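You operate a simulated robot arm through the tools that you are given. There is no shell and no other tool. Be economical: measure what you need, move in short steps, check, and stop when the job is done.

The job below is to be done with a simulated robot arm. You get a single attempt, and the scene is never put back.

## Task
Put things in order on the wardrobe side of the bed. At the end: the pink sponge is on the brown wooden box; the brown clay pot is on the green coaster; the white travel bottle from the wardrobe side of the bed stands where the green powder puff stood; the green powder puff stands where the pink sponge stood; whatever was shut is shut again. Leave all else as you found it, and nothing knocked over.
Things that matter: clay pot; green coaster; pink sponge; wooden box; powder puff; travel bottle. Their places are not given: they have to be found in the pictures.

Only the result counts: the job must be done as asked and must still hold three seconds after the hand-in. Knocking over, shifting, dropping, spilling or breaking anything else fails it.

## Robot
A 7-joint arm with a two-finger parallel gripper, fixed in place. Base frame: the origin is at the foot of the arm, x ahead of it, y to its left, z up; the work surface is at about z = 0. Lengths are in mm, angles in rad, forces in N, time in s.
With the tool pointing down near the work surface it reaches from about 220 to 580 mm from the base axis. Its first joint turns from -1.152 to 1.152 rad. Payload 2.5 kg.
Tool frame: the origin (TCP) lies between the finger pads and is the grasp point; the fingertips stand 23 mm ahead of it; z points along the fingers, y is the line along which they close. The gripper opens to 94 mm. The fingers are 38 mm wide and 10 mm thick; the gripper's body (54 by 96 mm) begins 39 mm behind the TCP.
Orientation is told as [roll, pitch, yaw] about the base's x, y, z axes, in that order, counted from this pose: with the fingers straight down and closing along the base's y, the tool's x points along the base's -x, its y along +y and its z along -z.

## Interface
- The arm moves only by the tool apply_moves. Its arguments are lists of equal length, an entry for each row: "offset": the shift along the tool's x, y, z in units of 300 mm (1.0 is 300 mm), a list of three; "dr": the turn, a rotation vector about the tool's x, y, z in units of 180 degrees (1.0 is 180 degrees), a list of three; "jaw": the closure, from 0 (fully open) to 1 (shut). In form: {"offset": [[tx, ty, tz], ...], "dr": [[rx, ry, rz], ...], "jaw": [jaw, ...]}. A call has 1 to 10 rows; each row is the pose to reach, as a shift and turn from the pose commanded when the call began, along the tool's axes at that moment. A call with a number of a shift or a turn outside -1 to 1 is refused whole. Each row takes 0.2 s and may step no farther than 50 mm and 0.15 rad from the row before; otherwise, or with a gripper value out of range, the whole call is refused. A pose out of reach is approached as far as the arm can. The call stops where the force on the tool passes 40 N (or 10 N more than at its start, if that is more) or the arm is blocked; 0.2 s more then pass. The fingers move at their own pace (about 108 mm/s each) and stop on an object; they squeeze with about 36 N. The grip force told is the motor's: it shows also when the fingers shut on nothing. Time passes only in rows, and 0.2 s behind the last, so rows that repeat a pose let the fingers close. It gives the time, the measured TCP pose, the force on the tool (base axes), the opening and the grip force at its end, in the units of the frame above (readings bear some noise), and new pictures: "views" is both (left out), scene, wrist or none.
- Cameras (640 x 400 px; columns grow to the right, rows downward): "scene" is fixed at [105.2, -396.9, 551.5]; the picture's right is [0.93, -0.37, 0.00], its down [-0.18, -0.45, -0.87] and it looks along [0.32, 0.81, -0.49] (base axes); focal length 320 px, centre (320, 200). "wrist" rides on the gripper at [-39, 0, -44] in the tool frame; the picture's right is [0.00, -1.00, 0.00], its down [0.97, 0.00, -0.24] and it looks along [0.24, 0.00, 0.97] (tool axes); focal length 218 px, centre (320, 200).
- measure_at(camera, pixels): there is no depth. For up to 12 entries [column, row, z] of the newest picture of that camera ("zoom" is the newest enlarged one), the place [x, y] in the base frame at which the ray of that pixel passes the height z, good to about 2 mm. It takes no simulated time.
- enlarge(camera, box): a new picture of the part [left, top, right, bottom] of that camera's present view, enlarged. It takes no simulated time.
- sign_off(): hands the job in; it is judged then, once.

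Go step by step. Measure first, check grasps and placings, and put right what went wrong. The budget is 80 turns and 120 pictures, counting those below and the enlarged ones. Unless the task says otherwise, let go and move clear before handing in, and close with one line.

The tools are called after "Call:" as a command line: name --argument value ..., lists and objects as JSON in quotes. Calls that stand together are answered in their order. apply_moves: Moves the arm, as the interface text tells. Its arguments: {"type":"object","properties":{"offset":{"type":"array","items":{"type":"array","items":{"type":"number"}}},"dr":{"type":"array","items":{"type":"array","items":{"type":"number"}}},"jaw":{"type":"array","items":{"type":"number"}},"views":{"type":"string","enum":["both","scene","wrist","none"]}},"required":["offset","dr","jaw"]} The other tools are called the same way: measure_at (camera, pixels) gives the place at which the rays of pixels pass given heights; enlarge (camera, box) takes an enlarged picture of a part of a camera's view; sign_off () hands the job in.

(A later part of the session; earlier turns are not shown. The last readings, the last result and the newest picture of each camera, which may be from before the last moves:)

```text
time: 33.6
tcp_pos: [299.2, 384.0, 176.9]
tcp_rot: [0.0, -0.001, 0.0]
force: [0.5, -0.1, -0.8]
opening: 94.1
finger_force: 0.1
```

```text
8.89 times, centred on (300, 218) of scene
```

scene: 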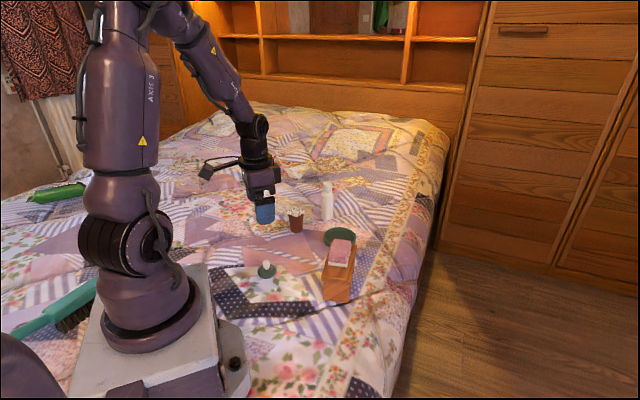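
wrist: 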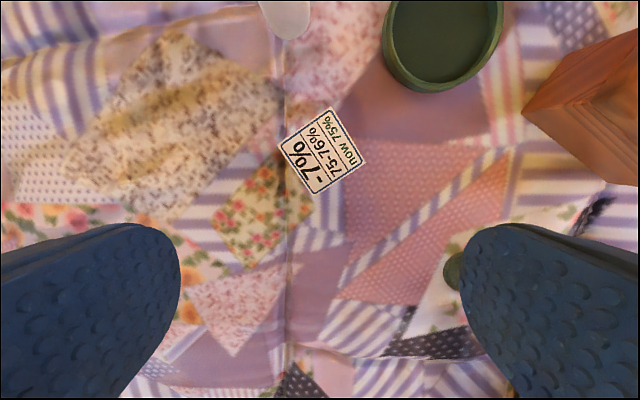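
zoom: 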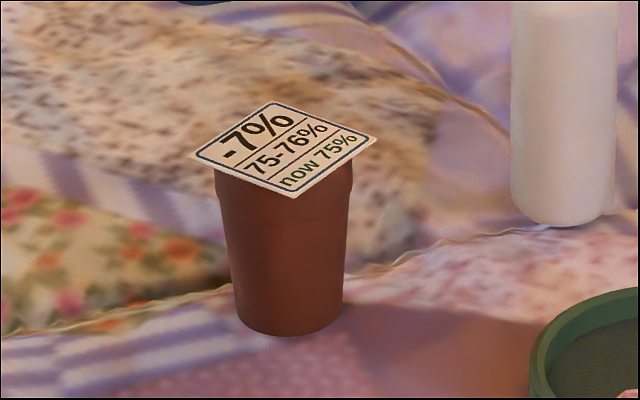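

The card is a loose square roughly as wide as the rim (46–48 mm), so a vertical grasp would pinch it. I'll grasp the pot below the card with a steeply tilted tool. First, measurements.

Call:
measure_at --camera "wrist" --pixels '[[322.3, 152.6, 55], [331.2, 106.3, 55], [366.2, 163, 55], [314, 195.5, 55], [277.6, 145.8, 55], [442, 40, 15], [384, 40, 15], [503, 25, 15], [443, 92, 15], [287, 30, 0]]'

Call:
measure_at --camera "scene" --pixels '[[296, 213.3, 50], [296, 213.3, 55], [296, 213.3, 60], [296.6, 232.7, 0], [296.6, 229, 0]]'

```text
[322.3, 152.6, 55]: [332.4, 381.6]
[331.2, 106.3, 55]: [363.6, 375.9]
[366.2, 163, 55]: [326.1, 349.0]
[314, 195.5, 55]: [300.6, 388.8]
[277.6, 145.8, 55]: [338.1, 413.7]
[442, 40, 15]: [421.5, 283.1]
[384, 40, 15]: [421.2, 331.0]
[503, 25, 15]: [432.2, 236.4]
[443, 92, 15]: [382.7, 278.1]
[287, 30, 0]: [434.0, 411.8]
```

```text
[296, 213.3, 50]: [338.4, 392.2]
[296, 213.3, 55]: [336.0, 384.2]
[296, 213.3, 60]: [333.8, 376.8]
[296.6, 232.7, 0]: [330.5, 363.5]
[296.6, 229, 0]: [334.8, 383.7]
```

Card centre (333,382) at z 57, 47 mm square. At yaw 80° a corner faces me and the fingers can pass under it at a 70° tilt. Backing off and yawing first.

Call:
apply_moves --offset '[[-0.005, -0.038, -0.03], [-0.01, -0.076, -0.06], [-0.015, -0.114, -0.09], [-0.02, -0.152, -0.12], [-0.025, -0.19, -0.15], [-0.03, -0.228, -0.18], [-0.035, -0.266, -0.2], [-0.04, -0.304, -0.22], [-0.045, -0.342, -0.24], [-0.047, -0.38, -0.243]]' --dr '[[0, 0, -0.0444], [0, 0, -0.0889], [0, 0, -0.1333], [0, 0, -0.1778], [0, 0, -0.2222], [0, 0, -0.2667], [0, 0, -0.3111], [0, 0, -0.3556], [0, 0, -0.4], [0, 0, -0.4444]]' --jaw '[0, 0, 0, 0, 0, 0, 0, 0, 0, 0]' --views "none"

Call:
apply_moves --offset '[[0, 0, 0], [0, 0, 0], [0, 0, 0], [0, 0, 0], [0, 0, 0], [0, 0, 0], [0, 0, 0], [0, 0, 0], [0, 0, 0], [0, 0, 0]]' --dr '[[0, -0.04, 0], [0, -0.083, 0], [0, -0.127, 0], [0, -0.17, 0], [0, -0.213, 0], [0, -0.257, 0], [0, -0.3, 0], [0, -0.344, 0], [0, -0.389, 0], [0, -0.389, 0]]' --jaw '[0, 0, 0, 0, 0, 0, 0, 0, 0, 0]' --views "both"

```text
time: 35.8
tcp_pos: [312.4, 272.0, 250.7]
tcp_rot: [0.001, -0.002, 1.4]
force: [-0.3, 0.2, -1.0]
opening: 94.0
finger_force: 0.1
```

```text
time: 38.0
tcp_pos: [314.0, 269.7, 250.0]
tcp_rot: [-0.003, -1.223, 1.4]
force: [-0.2, 0.3, -0.9]
opening: 94.0
finger_force: 0.1
```

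scene: 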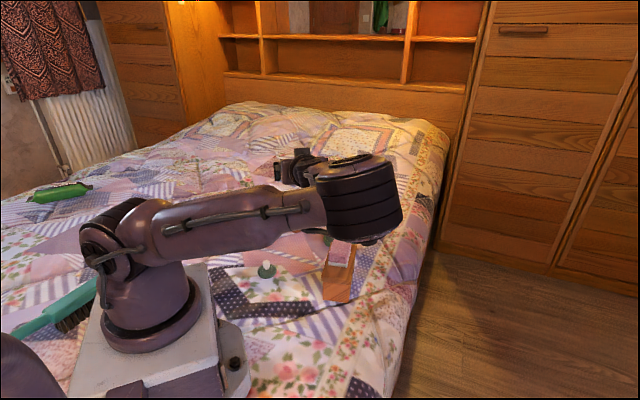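
wrist: 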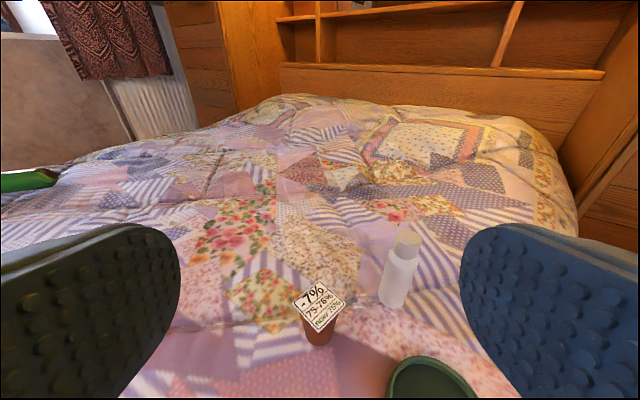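

The tilt was reached, but the big wrist knuckle hangs over the box, so 70° is unsafe low down. A 40° tilt with the pot near the fingertips also clears the card, so I'll untilt by 30° and then lower to a standoff.

Call:
apply_moves --offset '[[0, 0, 0], [0, 0, 0], [0, 0, 0], [0, 0, 0], [0, 0, 0]]' --dr '[[0, 0.042, 0], [0, 0.084, 0], [0, 0.126, 0], [0, 0.1667, 0], [0, 0.1667, 0]]' --jaw '[0, 0, 0, 0, 0]' --views "none"

Call:
apply_moves --offset '[[0.053, 0, 0.09], [0.106, 0, 0.18], [0.16, 0, 0.27], [0.213, 0.003, 0.361], [0.213, 0.003, 0.361]]' --dr '[[0, 0, 0], [0, 0, 0], [0, 0, 0], [0, 0, 0], [0, 0, 0]]' --jaw '[0, 0, 0, 0, 0]' --views "both"

```text
time: 39.2
tcp_pos: [313.8, 270.3, 250.5]
tcp_rot: [0.002, -0.698, 1.394]
force: [0.5, -0.1, 0.0]
opening: 93.7
finger_force: 0.1
```

```text
time: 40.4
tcp_pos: [316.8, 293.1, 126.3]
tcp_rot: [0.0, -0.698, 1.397]
force: [-0.2, 0.2, 0.9]
opening: 93.9
finger_force: 0.2
```

scene: 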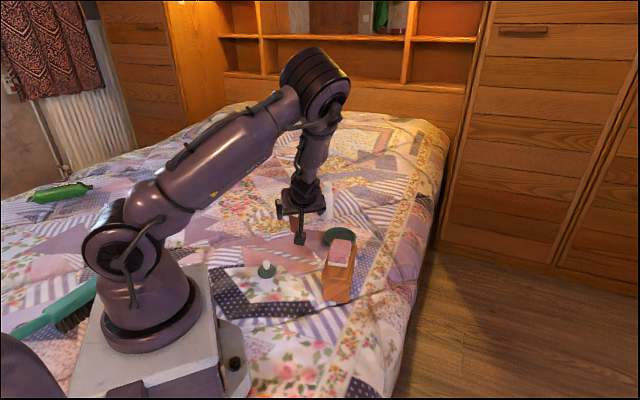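
wrist: 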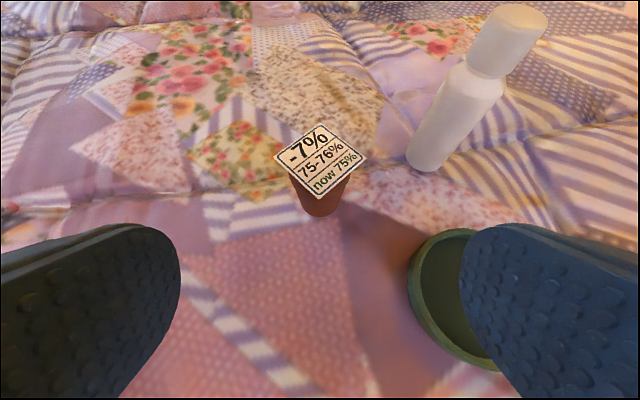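

Clear view: the card is centred at column 320 and the bottle is well to the right. I'll check the pot position from here.

Call:
measure_at --camera "wrist" --pixels '[[321, 161, 57], [321, 212, 2], [274, 158, 57], [367, 159, 57], [320, 125, 57], [319, 199, 57]]'

Call:
enlarge --camera "wrist" --box '[240, 100, 400, 230]'

```text
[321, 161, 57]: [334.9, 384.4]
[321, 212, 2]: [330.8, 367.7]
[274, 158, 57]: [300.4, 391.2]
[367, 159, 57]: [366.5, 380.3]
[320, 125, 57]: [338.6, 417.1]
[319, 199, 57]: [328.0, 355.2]
```

```text
3.08 times, centred on (320, 165) of wrist
```

zoom: 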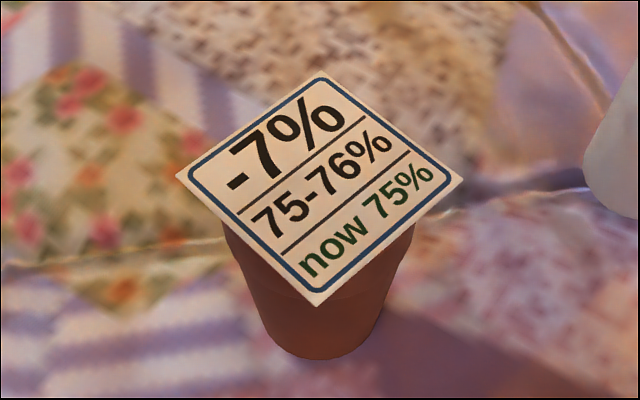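

The pot is centred at about (333.5,384). Advancing 120 mm along the tool axis with the jaws open.

Call:
apply_moves --offset '[[0, 0, 0.1], [0, -0.003, 0.2], [0, -0.003, 0.29], [0, -0.003, 0.35], [0, -0.003, 0.385], [0, -0.003, 0.4], [0, -0.003, 0.4]]' --dr '[[0, 0, 0], [0, 0, 0], [0, 0, 0], [0, 0, 0], [0, 0, 0], [0, 0, 0], [0, 0, 0]]' --jaw '[0, 0, 0, 0, 0, 0, 0]' --views "both"

Call:
enlarge --camera "scene" --box '[250, 180, 350, 260]'

```text
time: 42.0
tcp_pos: [330.7, 367.9, 36.9]
tcp_rot: [-0.001, -0.698, 1.396]
force: [0.7, 0.5, 0.0]
opening: 94.0
finger_force: 0.0
```

scene: 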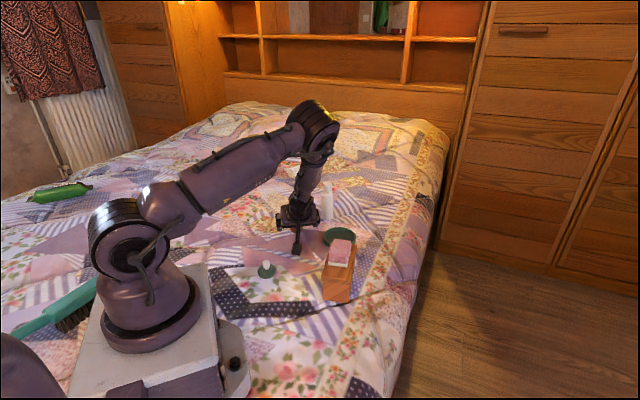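
wrist: 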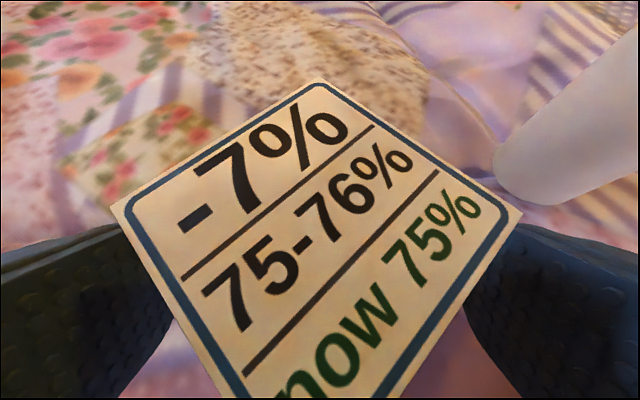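

```text
5.00 times, centred on (300, 220) of scene
```

zoom: 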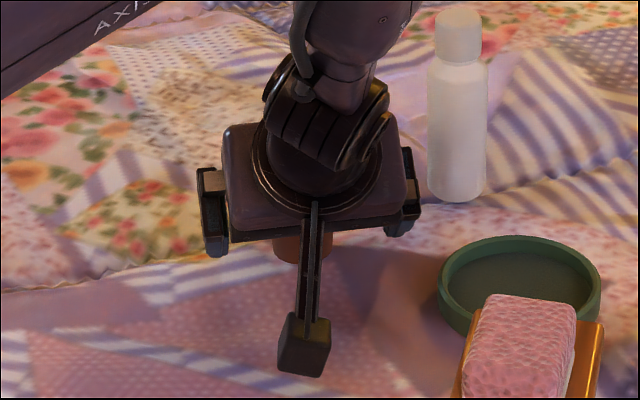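

The fingers straddle the pot with the card above them. I'll lower 3 mm and close partway to check that the fingers go under the card.

Call:
apply_moves --offset '[[0.0115, 0, 0.0033], [0.0115, 0, 0.0033], [0.0115, 0, 0.0033], [0.0115, 0, 0.0033]]' --dr '[[0, 0, 0], [0, 0, 0], [0, 0, 0], [0, 0, 0]]' --jaw '[0, 0.3, 0.43, 0.43]' --views "wrist"

```text
time: 43.0
tcp_pos: [331.3, 365.9, 34.2]
tcp_rot: [0.0, -0.697, 1.396]
force: [0.4, -0.2, -0.3]
opening: 53.6
finger_force: 0.0
```

wrist: 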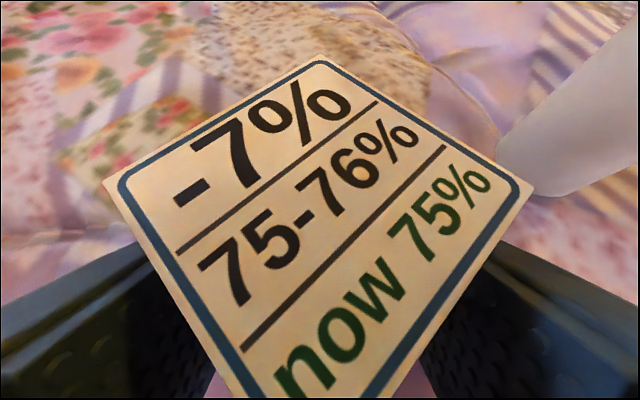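

Card undisturbed, with the fingers beneath it. Closing fully.

Call:
apply_moves --offset '[[0, 0, 0], [0, 0, 0], [0, 0, 0]]' --dr '[[0, 0, 0], [0, 0, 0], [0, 0, 0]]' --jaw '[0.5, 1, 1]' --views "both"

Call:
enlarge --camera "scene" --box '[250, 180, 350, 260]'

```text
time: 43.8
tcp_pos: [330.3, 364.8, 33.3]
tcp_rot: [-0.001, -0.698, 1.395]
force: [-0.4, 0.3, 0.2]
opening: 41.6
finger_force: 35.6
```

scene: 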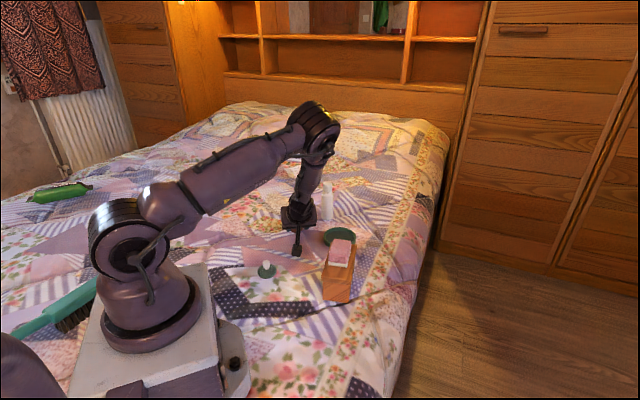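
wrist: 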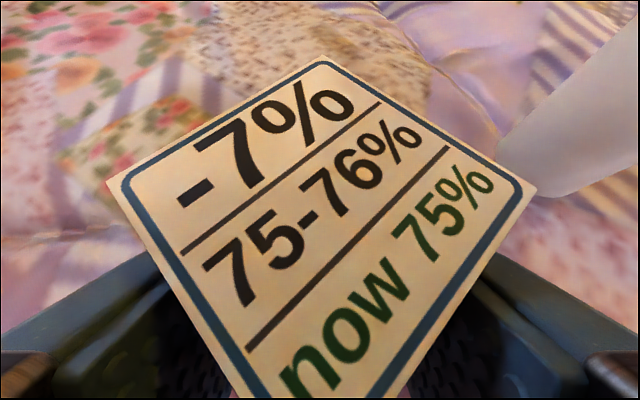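

```text
5.00 times, centred on (300, 220) of scene
```

zoom: 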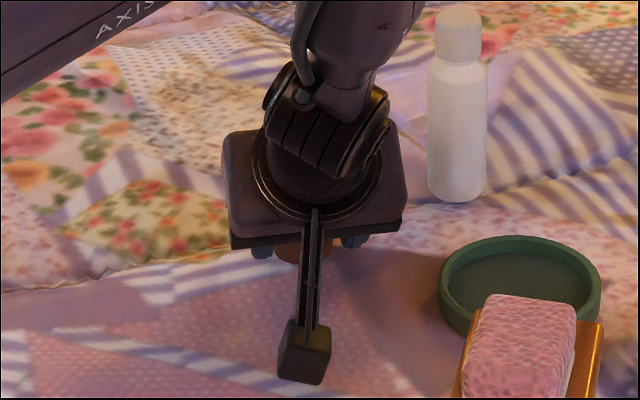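

The pot is gripped (41.6 mm) and the card is still centred. Slow vertical lift of 60 mm.

Call:
apply_moves --offset '[[-0.004, 0, -0.005], [-0.011, 0, -0.013], [-0.024, 0, -0.028], [-0.041, 0, -0.049], [-0.06, 0, -0.071], [-0.079, 0, -0.094], [-0.098, 0, -0.117], [-0.115, 0, -0.137], [-0.125, 0, -0.149], [-0.1286, 0, -0.153]]' --dr '[[0, 0, 0], [0, 0, 0], [0, 0, 0], [0, 0, 0], [0, 0, 0], [0, 0, 0], [0, 0, 0], [0, 0, 0], [0, 0, 0], [0, 0, 0]]' --jaw '[1, 1, 1, 1, 1, 1, 1, 1, 1, 1]' --views "both"

Call:
enlarge --camera "scene" --box '[250, 170, 350, 250]'

```text
time: 46.0
tcp_pos: [330.5, 364.8, 90.9]
tcp_rot: [0.0, -0.697, 1.396]
force: [-0.5, 0.4, -0.6]
opening: 41.4
finger_force: 36.0
```

scene: 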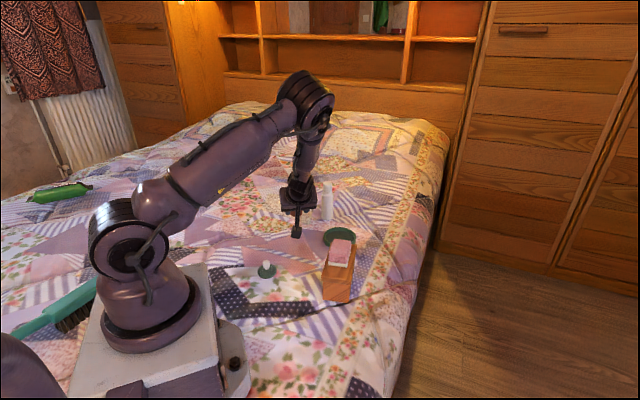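
wrist: 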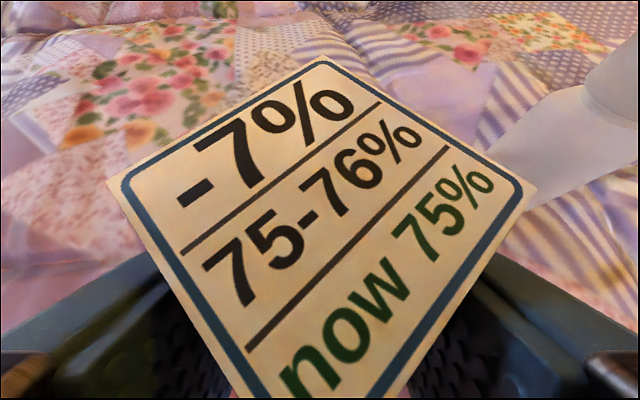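

```text
5.00 times, centred on (300, 210) of scene
```

zoom: 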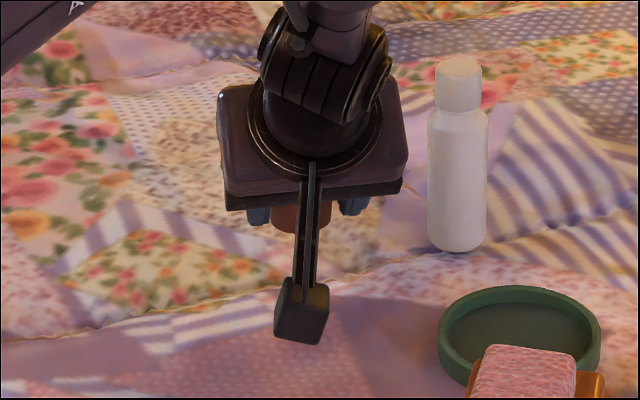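

The pot and card lift steadily. I'll carry it over the coaster while yawing to about 15°, so that the hand stays off the box.

Call:
apply_moves --offset '[[0.0054, -0.0098, -0.0045], [0.0181, -0.0325, -0.0152], [0.0361, -0.065, -0.0303], [0.0578, -0.104, -0.0485], [0.0813, -0.1463, -0.0682], [0.1048, -0.1885, -0.0879], [0.1283, -0.2308, -0.1076], [0.15, -0.2698, -0.1257], [0.1699, -0.3055, -0.1424], [0.1807, -0.325, -0.1515]]' --dr '[[0.007, 0, 0.0083], [0.0232, 0, 0.0277], [0.0464, 0, 0.0553], [0.0743, 0, 0.0885], [0.1045, 0, 0.1245], [0.1347, 0, 0.1604], [0.1649, 0, 0.1964], [0.1927, 0, 0.2296], [0.2183, 0, 0.26], [0.2322, 0, 0.2766]]' --jaw '[1, 1, 1, 1, 1, 1, 1, 1, 1, 1]' --views "both"

Call:
enlarge --camera "scene" --box '[280, 170, 400, 260]'

```text
time: 48.2
tcp_pos: [414.2, 279.5, 93.6]
tcp_rot: [0.002, -0.697, 0.258]
force: [-0.4, -0.1, -1.5]
opening: 41.2
finger_force: 36.1
```

scene: 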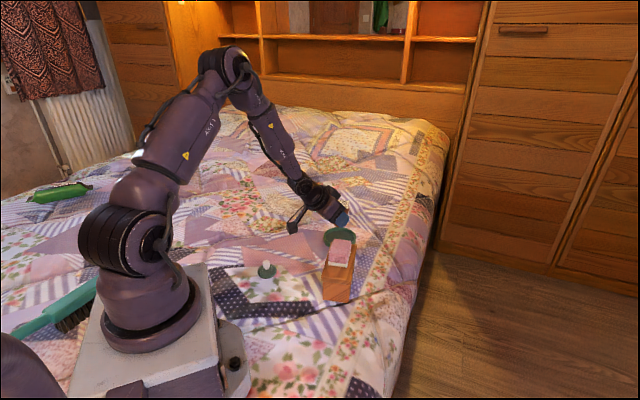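
wrist: 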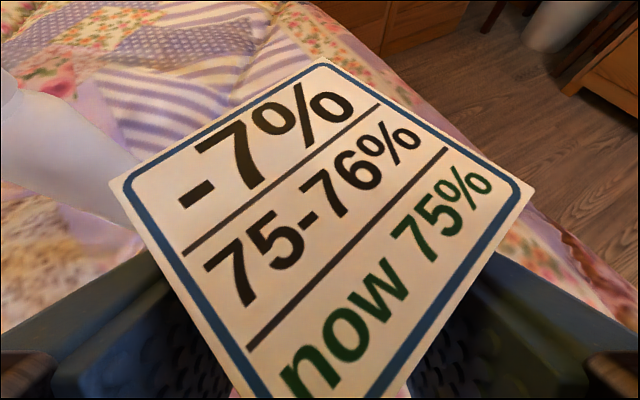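

```text
4.44 times, centred on (340, 215) of scene
```

zoom: 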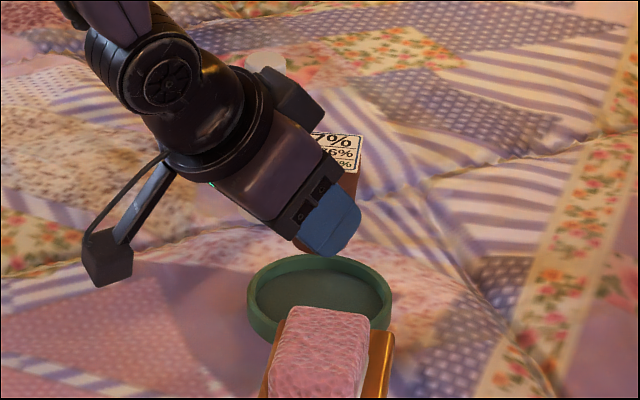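

The pot is over the coaster. Lowering it vertically to just above the coaster floor.

Call:
apply_moves --offset '[[0.005, 0, 0.006], [0.017, 0, 0.02], [0.034, 0, 0.04], [0.054, 0, 0.064], [0.073, 0, 0.087], [0.09, 0, 0.107], [0.103, 0, 0.123], [0.109, 0, 0.13], [0.1115, 0, 0.1328], [0.1115, 0, 0.1328]]' --dr '[[0, 0, 0], [0, 0, 0], [0, 0, 0], [0, 0, 0], [0, 0, 0], [0, 0, 0], [0, 0, 0], [0, 0, 0], [0, 0, 0], [0, 0, 0]]' --jaw '[1, 1, 1, 1, 1, 1, 1, 1, 1, 1]' --views "scene"

Call:
enlarge --camera "scene" --box '[300, 190, 380, 250]'

```text
time: 50.4
tcp_pos: [415.9, 278.9, 42.1]
tcp_rot: [0.003, -0.702, 0.259]
force: [-3.3, -1.4, 14.6]
opening: 41.3
finger_force: 36.0
```

scene: 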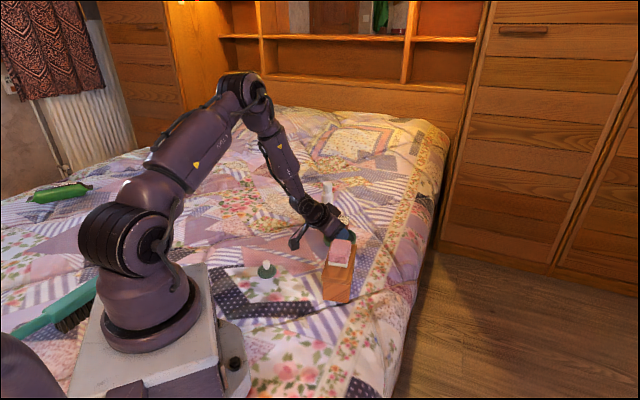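

```text
6.67 times, centred on (340, 220) of scene
```

zoom: 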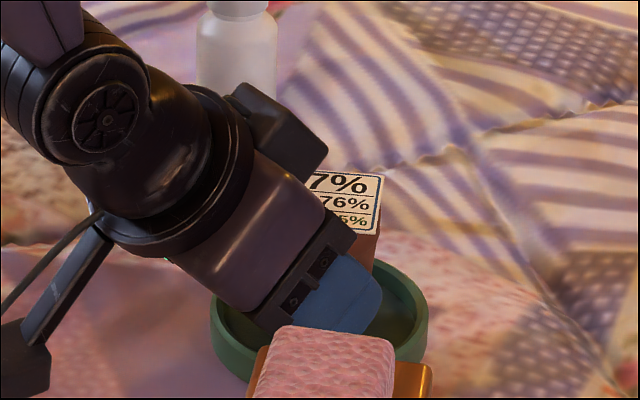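

Contact of 14.6 N at z 42, so the pot is on the coaster floor. I'll open only to about 50 mm, to stay inside the rim, and check.

Call:
apply_moves --offset '[[-0.001, 0, -0.0012], [-0.001, 0, -0.0012], [-0.001, 0, -0.0012]]' --dr '[[0, 0, 0], [0, 0, 0], [0, 0, 0]]' --jaw '[0.54, 0.47, 0.47]' --views "wrist"

```text
time: 51.2
tcp_pos: [414.4, 277.6, 40.0]
tcp_rot: [-0.002, -0.694, 0.262]
force: [-0.1, 0.2, -1.1]
opening: 46.4
finger_force: 0.0
```

wrist: 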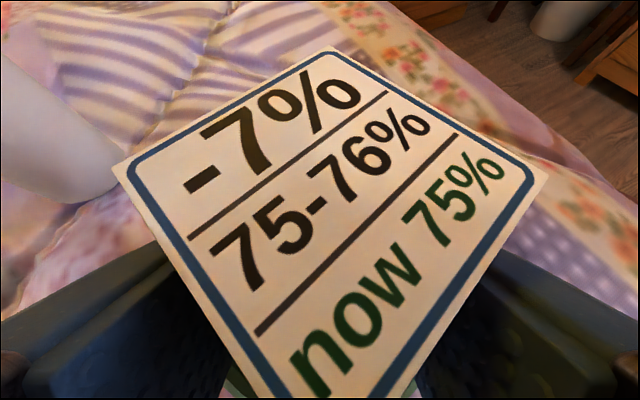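

The pot is released and the card intact. Retreating straight back along the tool axis.

Call:
apply_moves --offset '[[0, 0, 0], [0, 0, -0.01], [0, 0, -0.04], [0, 0, -0.08], [0, 0, -0.13], [0, 0, -0.2], [0, 0, -0.3], [0, 0, -0.4], [0, 0, -0.45]]' --dr '[[0, 0, 0], [0, 0, 0], [0, 0, 0], [0, 0, 0], [0, 0, 0], [0, 0, 0], [0, 0, 0], [0, 0, 0], [0, 0, 0]]' --jaw '[0.45, 0.45, 0.45, 0.45, 0.45, 0.3, 0, 0, 0]' --views "both"

Call:
enlarge --camera "scene" --box '[290, 170, 400, 260]'

```text
time: 53.2
tcp_pos: [332.0, 253.8, 144.6]
tcp_rot: [-0.001, -0.699, 0.262]
force: [0.7, 1.0, -0.2]
opening: 93.9
finger_force: 0.1
```

scene: 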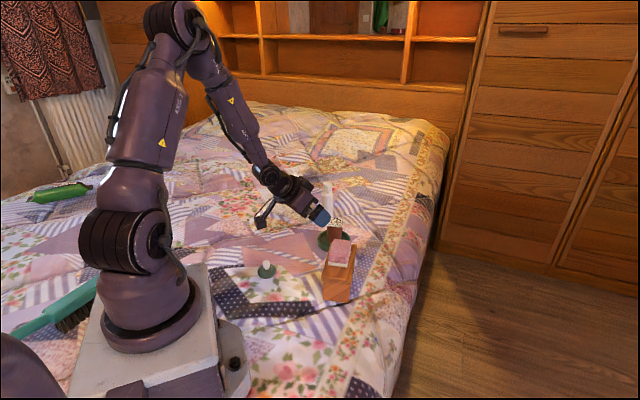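
wrist: 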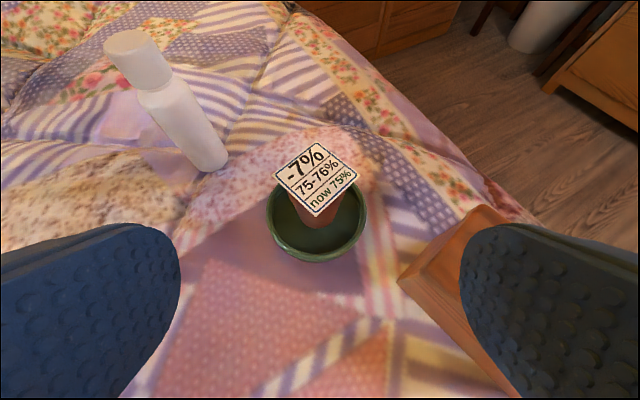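

```text
4.44 times, centred on (345, 215) of scene
```

zoom: 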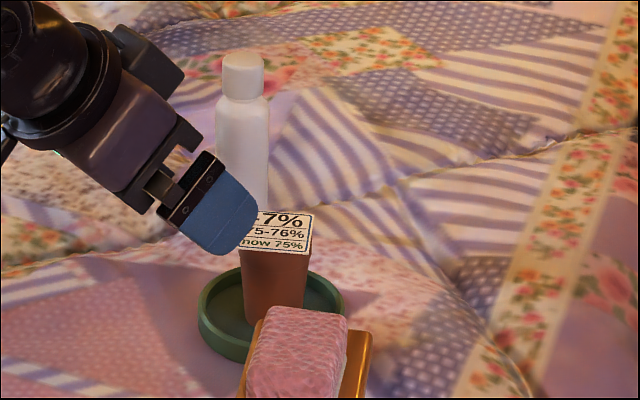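

The pot stands in the coaster, maybe a bit off-centre. I'll check closely that it sits flat inside the rim, and locate the bottle.

Call:
enlarge --camera "wrist" --box '[250, 130, 390, 270]'

Call:
measure_at --camera "wrist" --pixels '[[317, 179, 65], [317, 217, 18], [267, 210, 18], [367, 210, 18], [316, 260, 18], [208, 160, 0], [137, 42, 118], [140, 45, 118]]'

```text
2.86 times, centred on (320, 200) of wrist
```

zoom: 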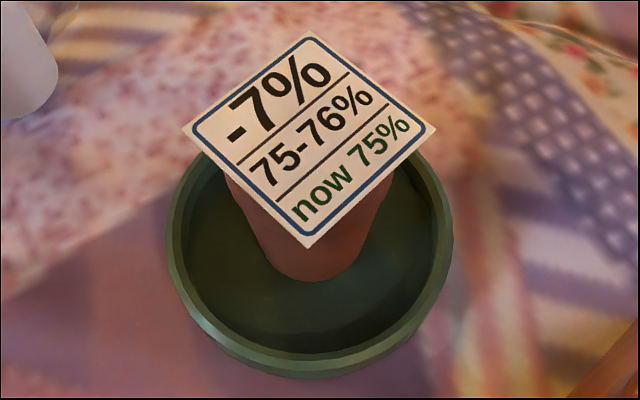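

```text
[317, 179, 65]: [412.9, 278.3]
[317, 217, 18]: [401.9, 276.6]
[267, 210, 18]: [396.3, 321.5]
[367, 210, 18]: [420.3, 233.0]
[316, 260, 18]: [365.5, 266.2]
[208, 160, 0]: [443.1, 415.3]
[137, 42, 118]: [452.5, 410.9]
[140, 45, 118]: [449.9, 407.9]
```

The measurements now put the coaster at about (408,277), so it was dragged roughly 20 mm toward the arm during the retreat. The pot is still on it with the card in place. I'll straighten the tool and measure accurately before pushing it back.

Call:
apply_moves --offset '[[-0.017, 0, -0.02], [-0.034, 0, -0.04], [-0.051, 0, -0.06], [-0.068, 0, -0.08], [-0.0857, 0, -0.102], [-0.0857, 0, -0.102]]' --dr '[[0, 0.0444, 0], [0, 0.0889, 0], [0, 0.1333, 0], [0, 0.1778, 0], [0, 0.2222, 0], [0, 0.2222, 0]]' --jaw '[0.3, 0.6, 1, 1, 1, 1]' --views "both"

Call:
enlarge --camera "wrist" --box '[240, 40, 400, 200]'

Call:
enlarge --camera "scene" --box '[290, 170, 400, 260]'

```text
time: 54.6
tcp_pos: [331.0, 255.7, 183.9]
tcp_rot: [0.0, 0.003, 0.262]
force: [0.4, 0.5, -1.0]
opening: 0.2
finger_force: 36.1
out of reach, approached as far as the arm can: row 2
```

scene: 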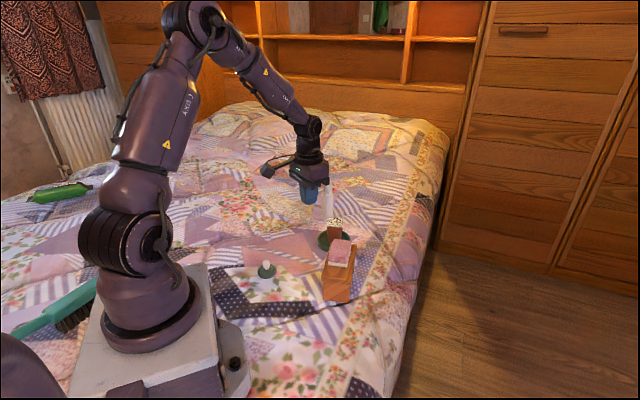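
wrist: 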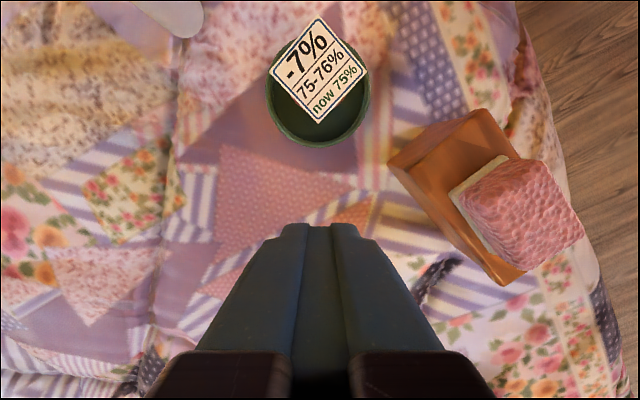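

```text
2.50 times, centred on (320, 120) of wrist
```

zoom: 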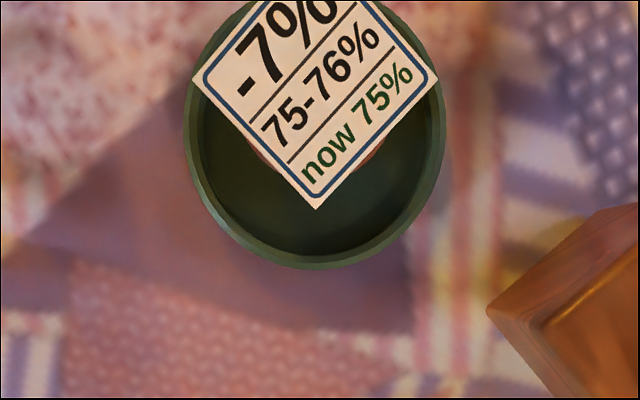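

```text
4.44 times, centred on (345, 215) of scene
```

zoom: 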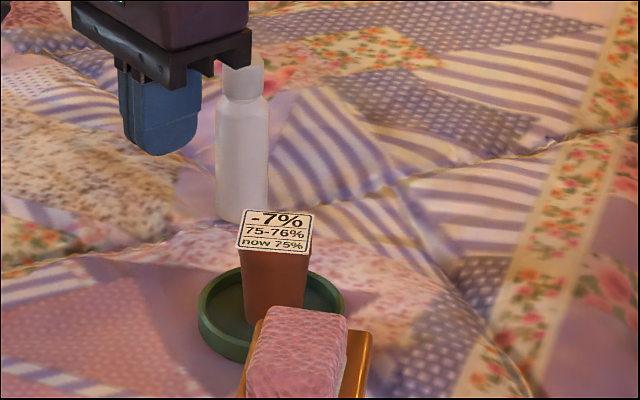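

Measuring the coaster rim (bottom at wrist row 148, sides at columns 266 and 370), the card, and the same coaster points in the scene view.

Call:
measure_at --camera "wrist" --pixels '[[317.8, 148, 18], [266, 98, 18], [370, 98, 18], [317.8, 96, 18], [318, 70, 65], [345, 85, 65]]'

Call:
measure_at --camera "scene" --pixels '[[317.5, 240, 18], [351, 237, 18], [340.1, 235, 18], [324, 236, 18], [356, 236, 18], [334, 240, 18], [334.5, 218.5, 65]]'

```text
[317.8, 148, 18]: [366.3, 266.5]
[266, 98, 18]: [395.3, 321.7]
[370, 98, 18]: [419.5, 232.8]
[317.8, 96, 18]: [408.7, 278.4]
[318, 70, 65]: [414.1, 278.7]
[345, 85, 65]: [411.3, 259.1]
```

```text
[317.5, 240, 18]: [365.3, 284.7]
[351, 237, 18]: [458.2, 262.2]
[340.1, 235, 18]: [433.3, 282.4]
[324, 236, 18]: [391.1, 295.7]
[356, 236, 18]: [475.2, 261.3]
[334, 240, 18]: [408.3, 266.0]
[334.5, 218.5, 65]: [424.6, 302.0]
```

The coaster is at (408.5,277.5) and was originally at about (432.5,283). The push line matches the present yaw of 15°. I'll descend behind it with closed fingers (tips at about z 8).

Call:
apply_moves --offset '[[0, 0.003, 0.14], [0, 0.003, 0.28], [0, 0.003, 0.4], [0, 0.003, 0.47], [0, 0.003, 0.508], [0, 0.003, 0.508]]' --dr '[[0, 0, 0], [0, 0, 0], [0, 0, 0], [0, 0, 0], [0, 0, 0], [0, 0, 0]]' --jaw '[1, 1, 1, 1, 1, 1]' --views "both"

Call:
enlarge --camera "scene" --box '[270, 170, 380, 260]'

```text
time: 56.0
tcp_pos: [333.4, 257.7, 30.8]
tcp_rot: [0.0, 0.001, 0.262]
force: [0.0, -0.3, 0.7]
opening: 0.0
finger_force: 36.0
```

scene: 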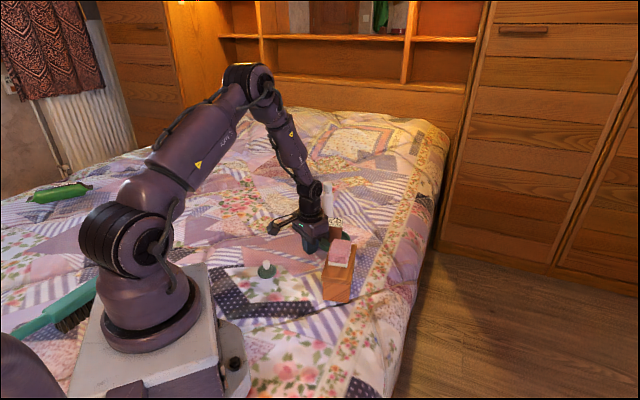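
wrist: 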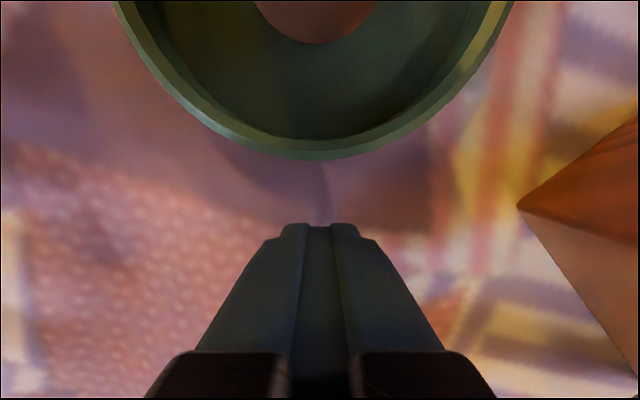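

```text
4.44 times, centred on (325, 215) of scene
```

zoom: 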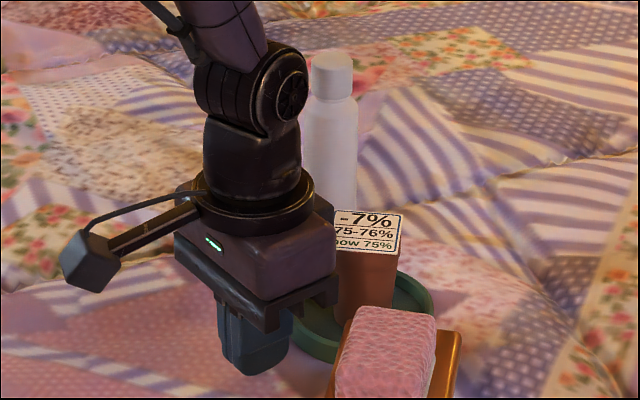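

The wrist camera housing would come close to the card if I pushed upright. I'll tilt 20° so the housing stays back and the fingertip corner leads.

Call:
apply_moves --offset '[[0.017, 0, 0], [0.017, 0, 0], [0.017, 0, 0], [0.017, 0, 0.002]]' --dr '[[0, -0.03, 0], [0, -0.07, 0], [0, -0.111, 0], [0, -0.111, 0]]' --jaw '[1, 1, 1, 1]' --views "both"

Call:
enlarge --camera "scene" --box '[270, 170, 380, 260]'

```text
time: 57.0
tcp_pos: [325.6, 255.5, 31.4]
tcp_rot: [0.001, -0.351, 0.261]
force: [-0.8, -0.3, 0.0]
opening: 0.2
finger_force: 36.0
```

scene: 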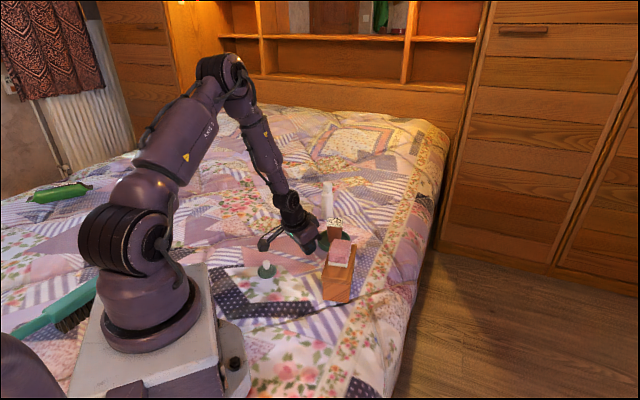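
wrist: 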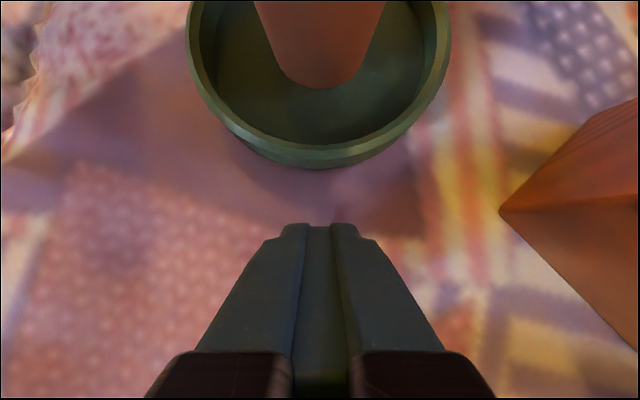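

```text
4.44 times, centred on (325, 215) of scene
```

zoom: 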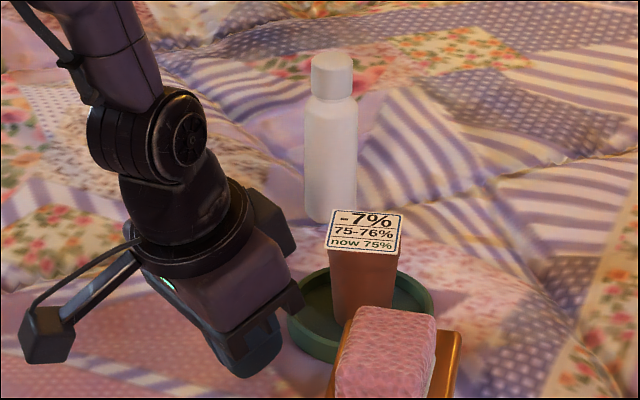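

Good clearance to the card now. Pushing slowly along the 15° line, in part first.

Call:
apply_moves --offset '[[-0.0134, 0, 0.0116], [-0.029, 0, 0.0177], [-0.0416, 0, 0.0223], [-0.051, 0, 0.0257], [-0.0604, 0, 0.0291], [-0.0698, 0, 0.0325], [-0.0792, 0, 0.036], [-0.0886, 0, 0.0394], [-0.098, 0, 0.0428], [-0.098, 0, 0.0428]]' --dr '[[0, 0, 0], [0, 0, 0], [0, 0, 0], [0, 0, 0], [0, 0, 0], [0, 0, 0], [0, 0, 0], [0, 0, 0], [0, 0, 0], [0, 0, 0]]' --jaw '[1, 1, 1, 1, 1, 1, 1, 1, 1, 1]' --views "both"

Call:
enlarge --camera "scene" --box '[270, 170, 380, 260]'

```text
time: 59.2
tcp_pos: [356.6, 263.8, 28.2]
tcp_rot: [0.0, -0.349, 0.26]
force: [-2.0, -0.5, 3.7]
opening: 0.2
finger_force: 36.3
```

scene: 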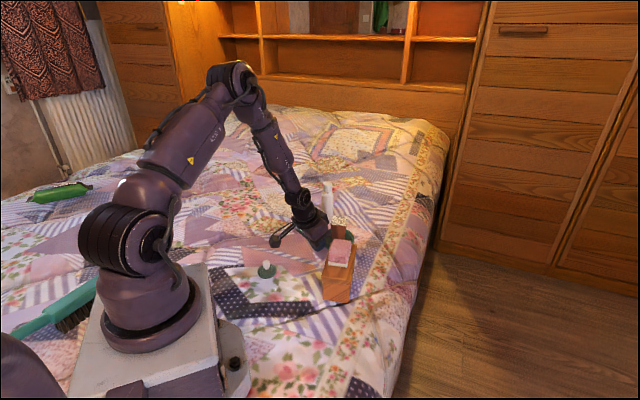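
wrist: 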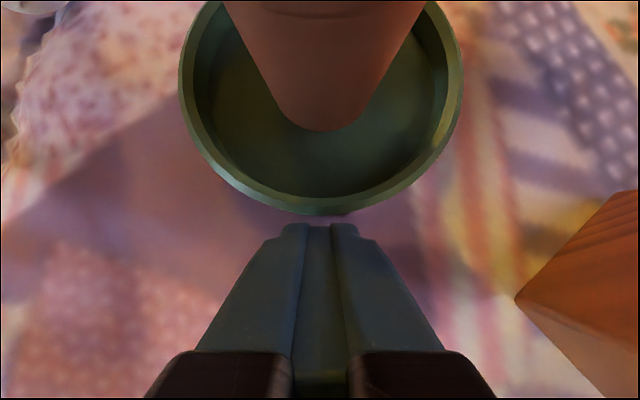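

```text
4.44 times, centred on (325, 215) of scene
```

zoom: 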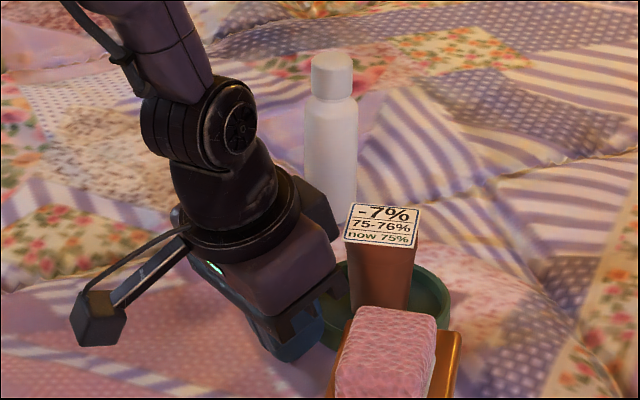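

The coaster and pot move together. Measuring the present rim position.

Call:
measure_at --camera "wrist" --pixels '[[320, 214, 8], [320, 200, 18], [179, 80, 18], [463, 75, 18]]'

Call:
measure_at --camera "scene" --pixels '[[353.5, 237, 18], [353.5, 239, 18]]'

```text
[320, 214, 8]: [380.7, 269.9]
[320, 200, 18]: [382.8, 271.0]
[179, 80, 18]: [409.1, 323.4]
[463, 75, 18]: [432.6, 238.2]
```

```text
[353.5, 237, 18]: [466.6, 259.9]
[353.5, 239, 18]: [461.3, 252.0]
```

About 6 mm remains, judging by the rim's right edge (scene column 354 against 356 originally). Pushing it.

Call:
apply_moves --offset '[[-0.0063, 0, 0.0023], [-0.0125, 0, 0.0045], [-0.0188, 0, 0.0068], [-0.0188, 0, 0.0068]]' --dr '[[0, 0, 0], [0, 0, 0], [0, 0, 0], [0, 0, 0]]' --jaw '[1, 1, 1, 1]' --views "none"

Call:
apply_moves --offset '[[0.02, 0, -0.0073], [0.06, 0, -0.02], [0.1, 0, -0.1], [0.1, 0, -0.2], [0.1, 0, -0.33], [0.1, 0, -0.45], [0.1, 0, -0.45]]' --dr '[[0, 0, 0], [0, 0, 0], [0, 0, 0], [0, 0.037, 0], [0, 0.074, 0], [0, 0.111, 0], [0, 0.111, 0]]' --jaw '[1, 1, 1, 0.6, 0.3, 0, 0]' --views "both"

Call:
enlarge --camera "scene" --box '[290, 170, 400, 260]'

Call:
enlarge --camera "wrist" --box '[160, 0, 400, 180]'

```text
time: 60.2
tcp_pos: [362.2, 265.3, 27.7]
tcp_rot: [-0.001, -0.348, 0.262]
force: [-0.1, 0.6, 0.0]
opening: 0.1
finger_force: 36.0
```

```text
time: 61.8
tcp_pos: [290.6, 242.9, 145.7]
tcp_rot: [-0.001, 0.001, 0.263]
force: [-0.4, -0.8, -0.5]
opening: 94.0
finger_force: 0.1
```

scene: 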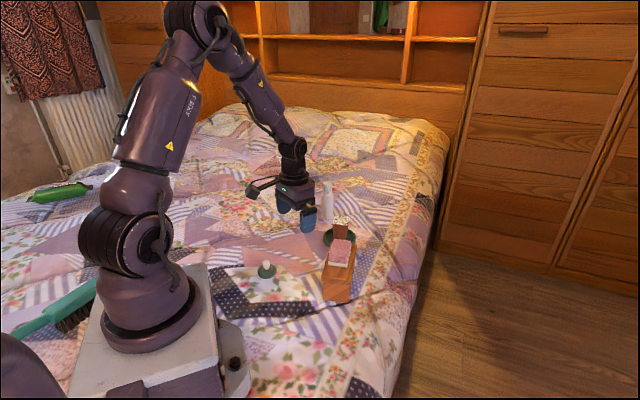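
wrist: 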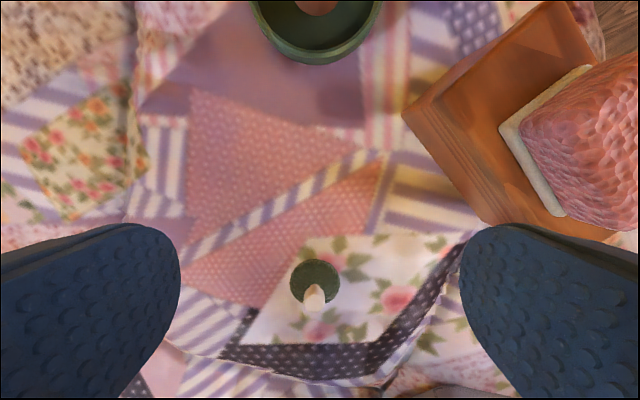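

```text
4.44 times, centred on (345, 215) of scene
```

zoom: 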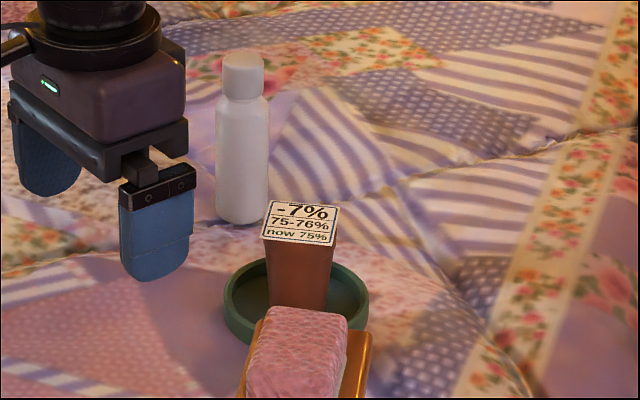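

```text
2.22 times, centred on (280, 90) of wrist
```

zoom: 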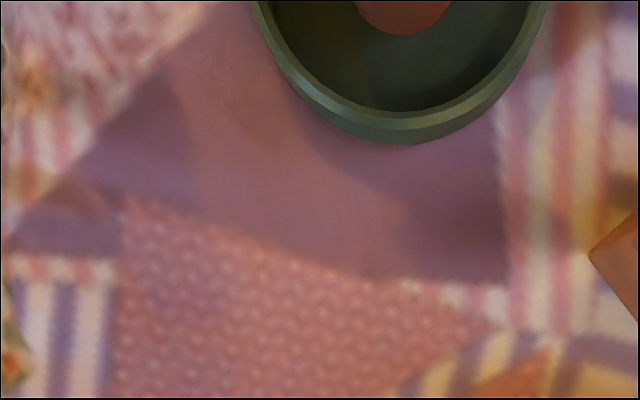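

The coaster is back (left edge column 323, right edge 356, as at the start) with the pot and card on it. Next is the bottle at about (443.5,411). I'll go to a standoff with yaw 42° and tilt 25°.

Call:
apply_moves --offset '[[-0.06, 0.04, -0.04], [-0.16, 0.11, -0.08], [-0.26, 0.18, -0.12], [-0.36, 0.25, -0.16], [-0.46, 0.318, -0.197], [-0.46, 0.318, -0.197]]' --dr '[[0, 0, -0.03], [0, 0, -0.06], [0, 0, -0.09], [0, 0, -0.12], [0, 0, -0.1496], [0, 0, -0.1496]]' --jaw '[0, 0, 0, 0, 0, 0]' --views "none"

Call:
apply_moves --offset '[[0, 0, 0], [0, 0, 0], [0, 0, 0], [0, 0, 0], [0, 0, 0]]' --dr '[[0, -0.035, 0], [0, -0.07, 0], [0, -0.105, 0], [0, -0.139, 0], [0, -0.139, 0]]' --jaw '[0, 0, 0, 0, 0]' --views "both"

```text
time: 63.2
tcp_pos: [400.1, 372.0, 202.7]
tcp_rot: [0.0, 0.002, 0.735]
force: [-0.5, 0.6, 1.3]
opening: 94.0
finger_force: 0.1
```

```text
time: 64.4
tcp_pos: [400.1, 371.3, 203.5]
tcp_rot: [-0.001, -0.438, 0.733]
force: [0.4, -0.2, 0.1]
opening: 94.1
finger_force: 0.0
```

scene: 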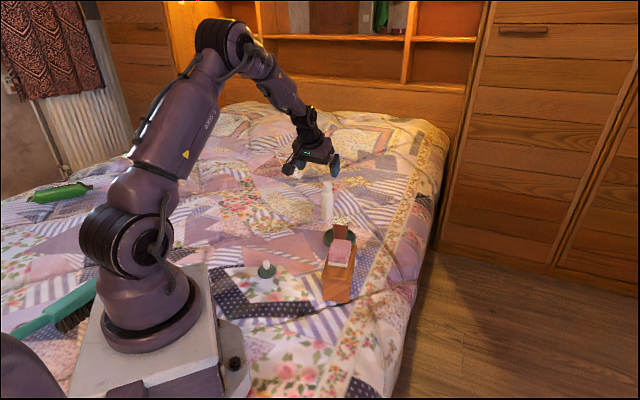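
wrist: 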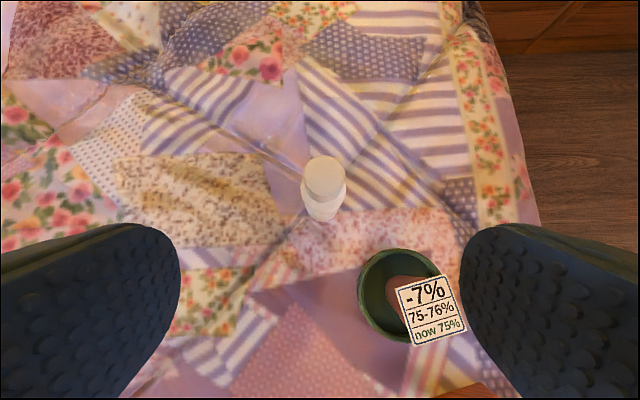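

The bottle is nearly centred (cap at (325,173)). Checking its position from this view.

Call:
measure_at --camera "wrist" --pixels '[[325, 172, 118], [325, 172, 110], [321, 222, 0], [303, 185, 80], [346, 187, 80]]'

Call:
enlarge --camera "wrist" --box '[270, 130, 390, 240]'

```text
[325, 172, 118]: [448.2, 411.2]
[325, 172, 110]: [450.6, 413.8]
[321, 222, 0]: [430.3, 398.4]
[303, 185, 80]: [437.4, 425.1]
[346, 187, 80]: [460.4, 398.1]
```

```text
3.64 times, centred on (330, 185) of wrist
```

zoom: 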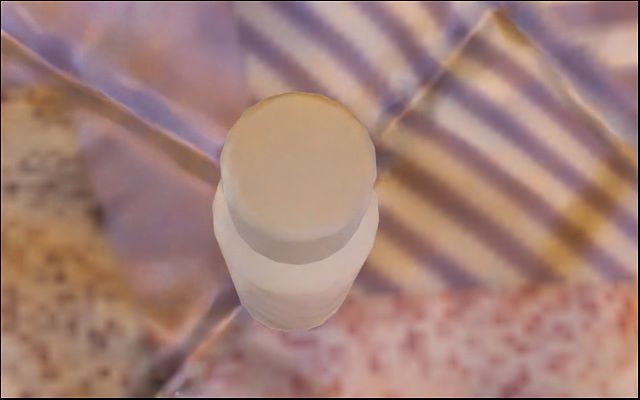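

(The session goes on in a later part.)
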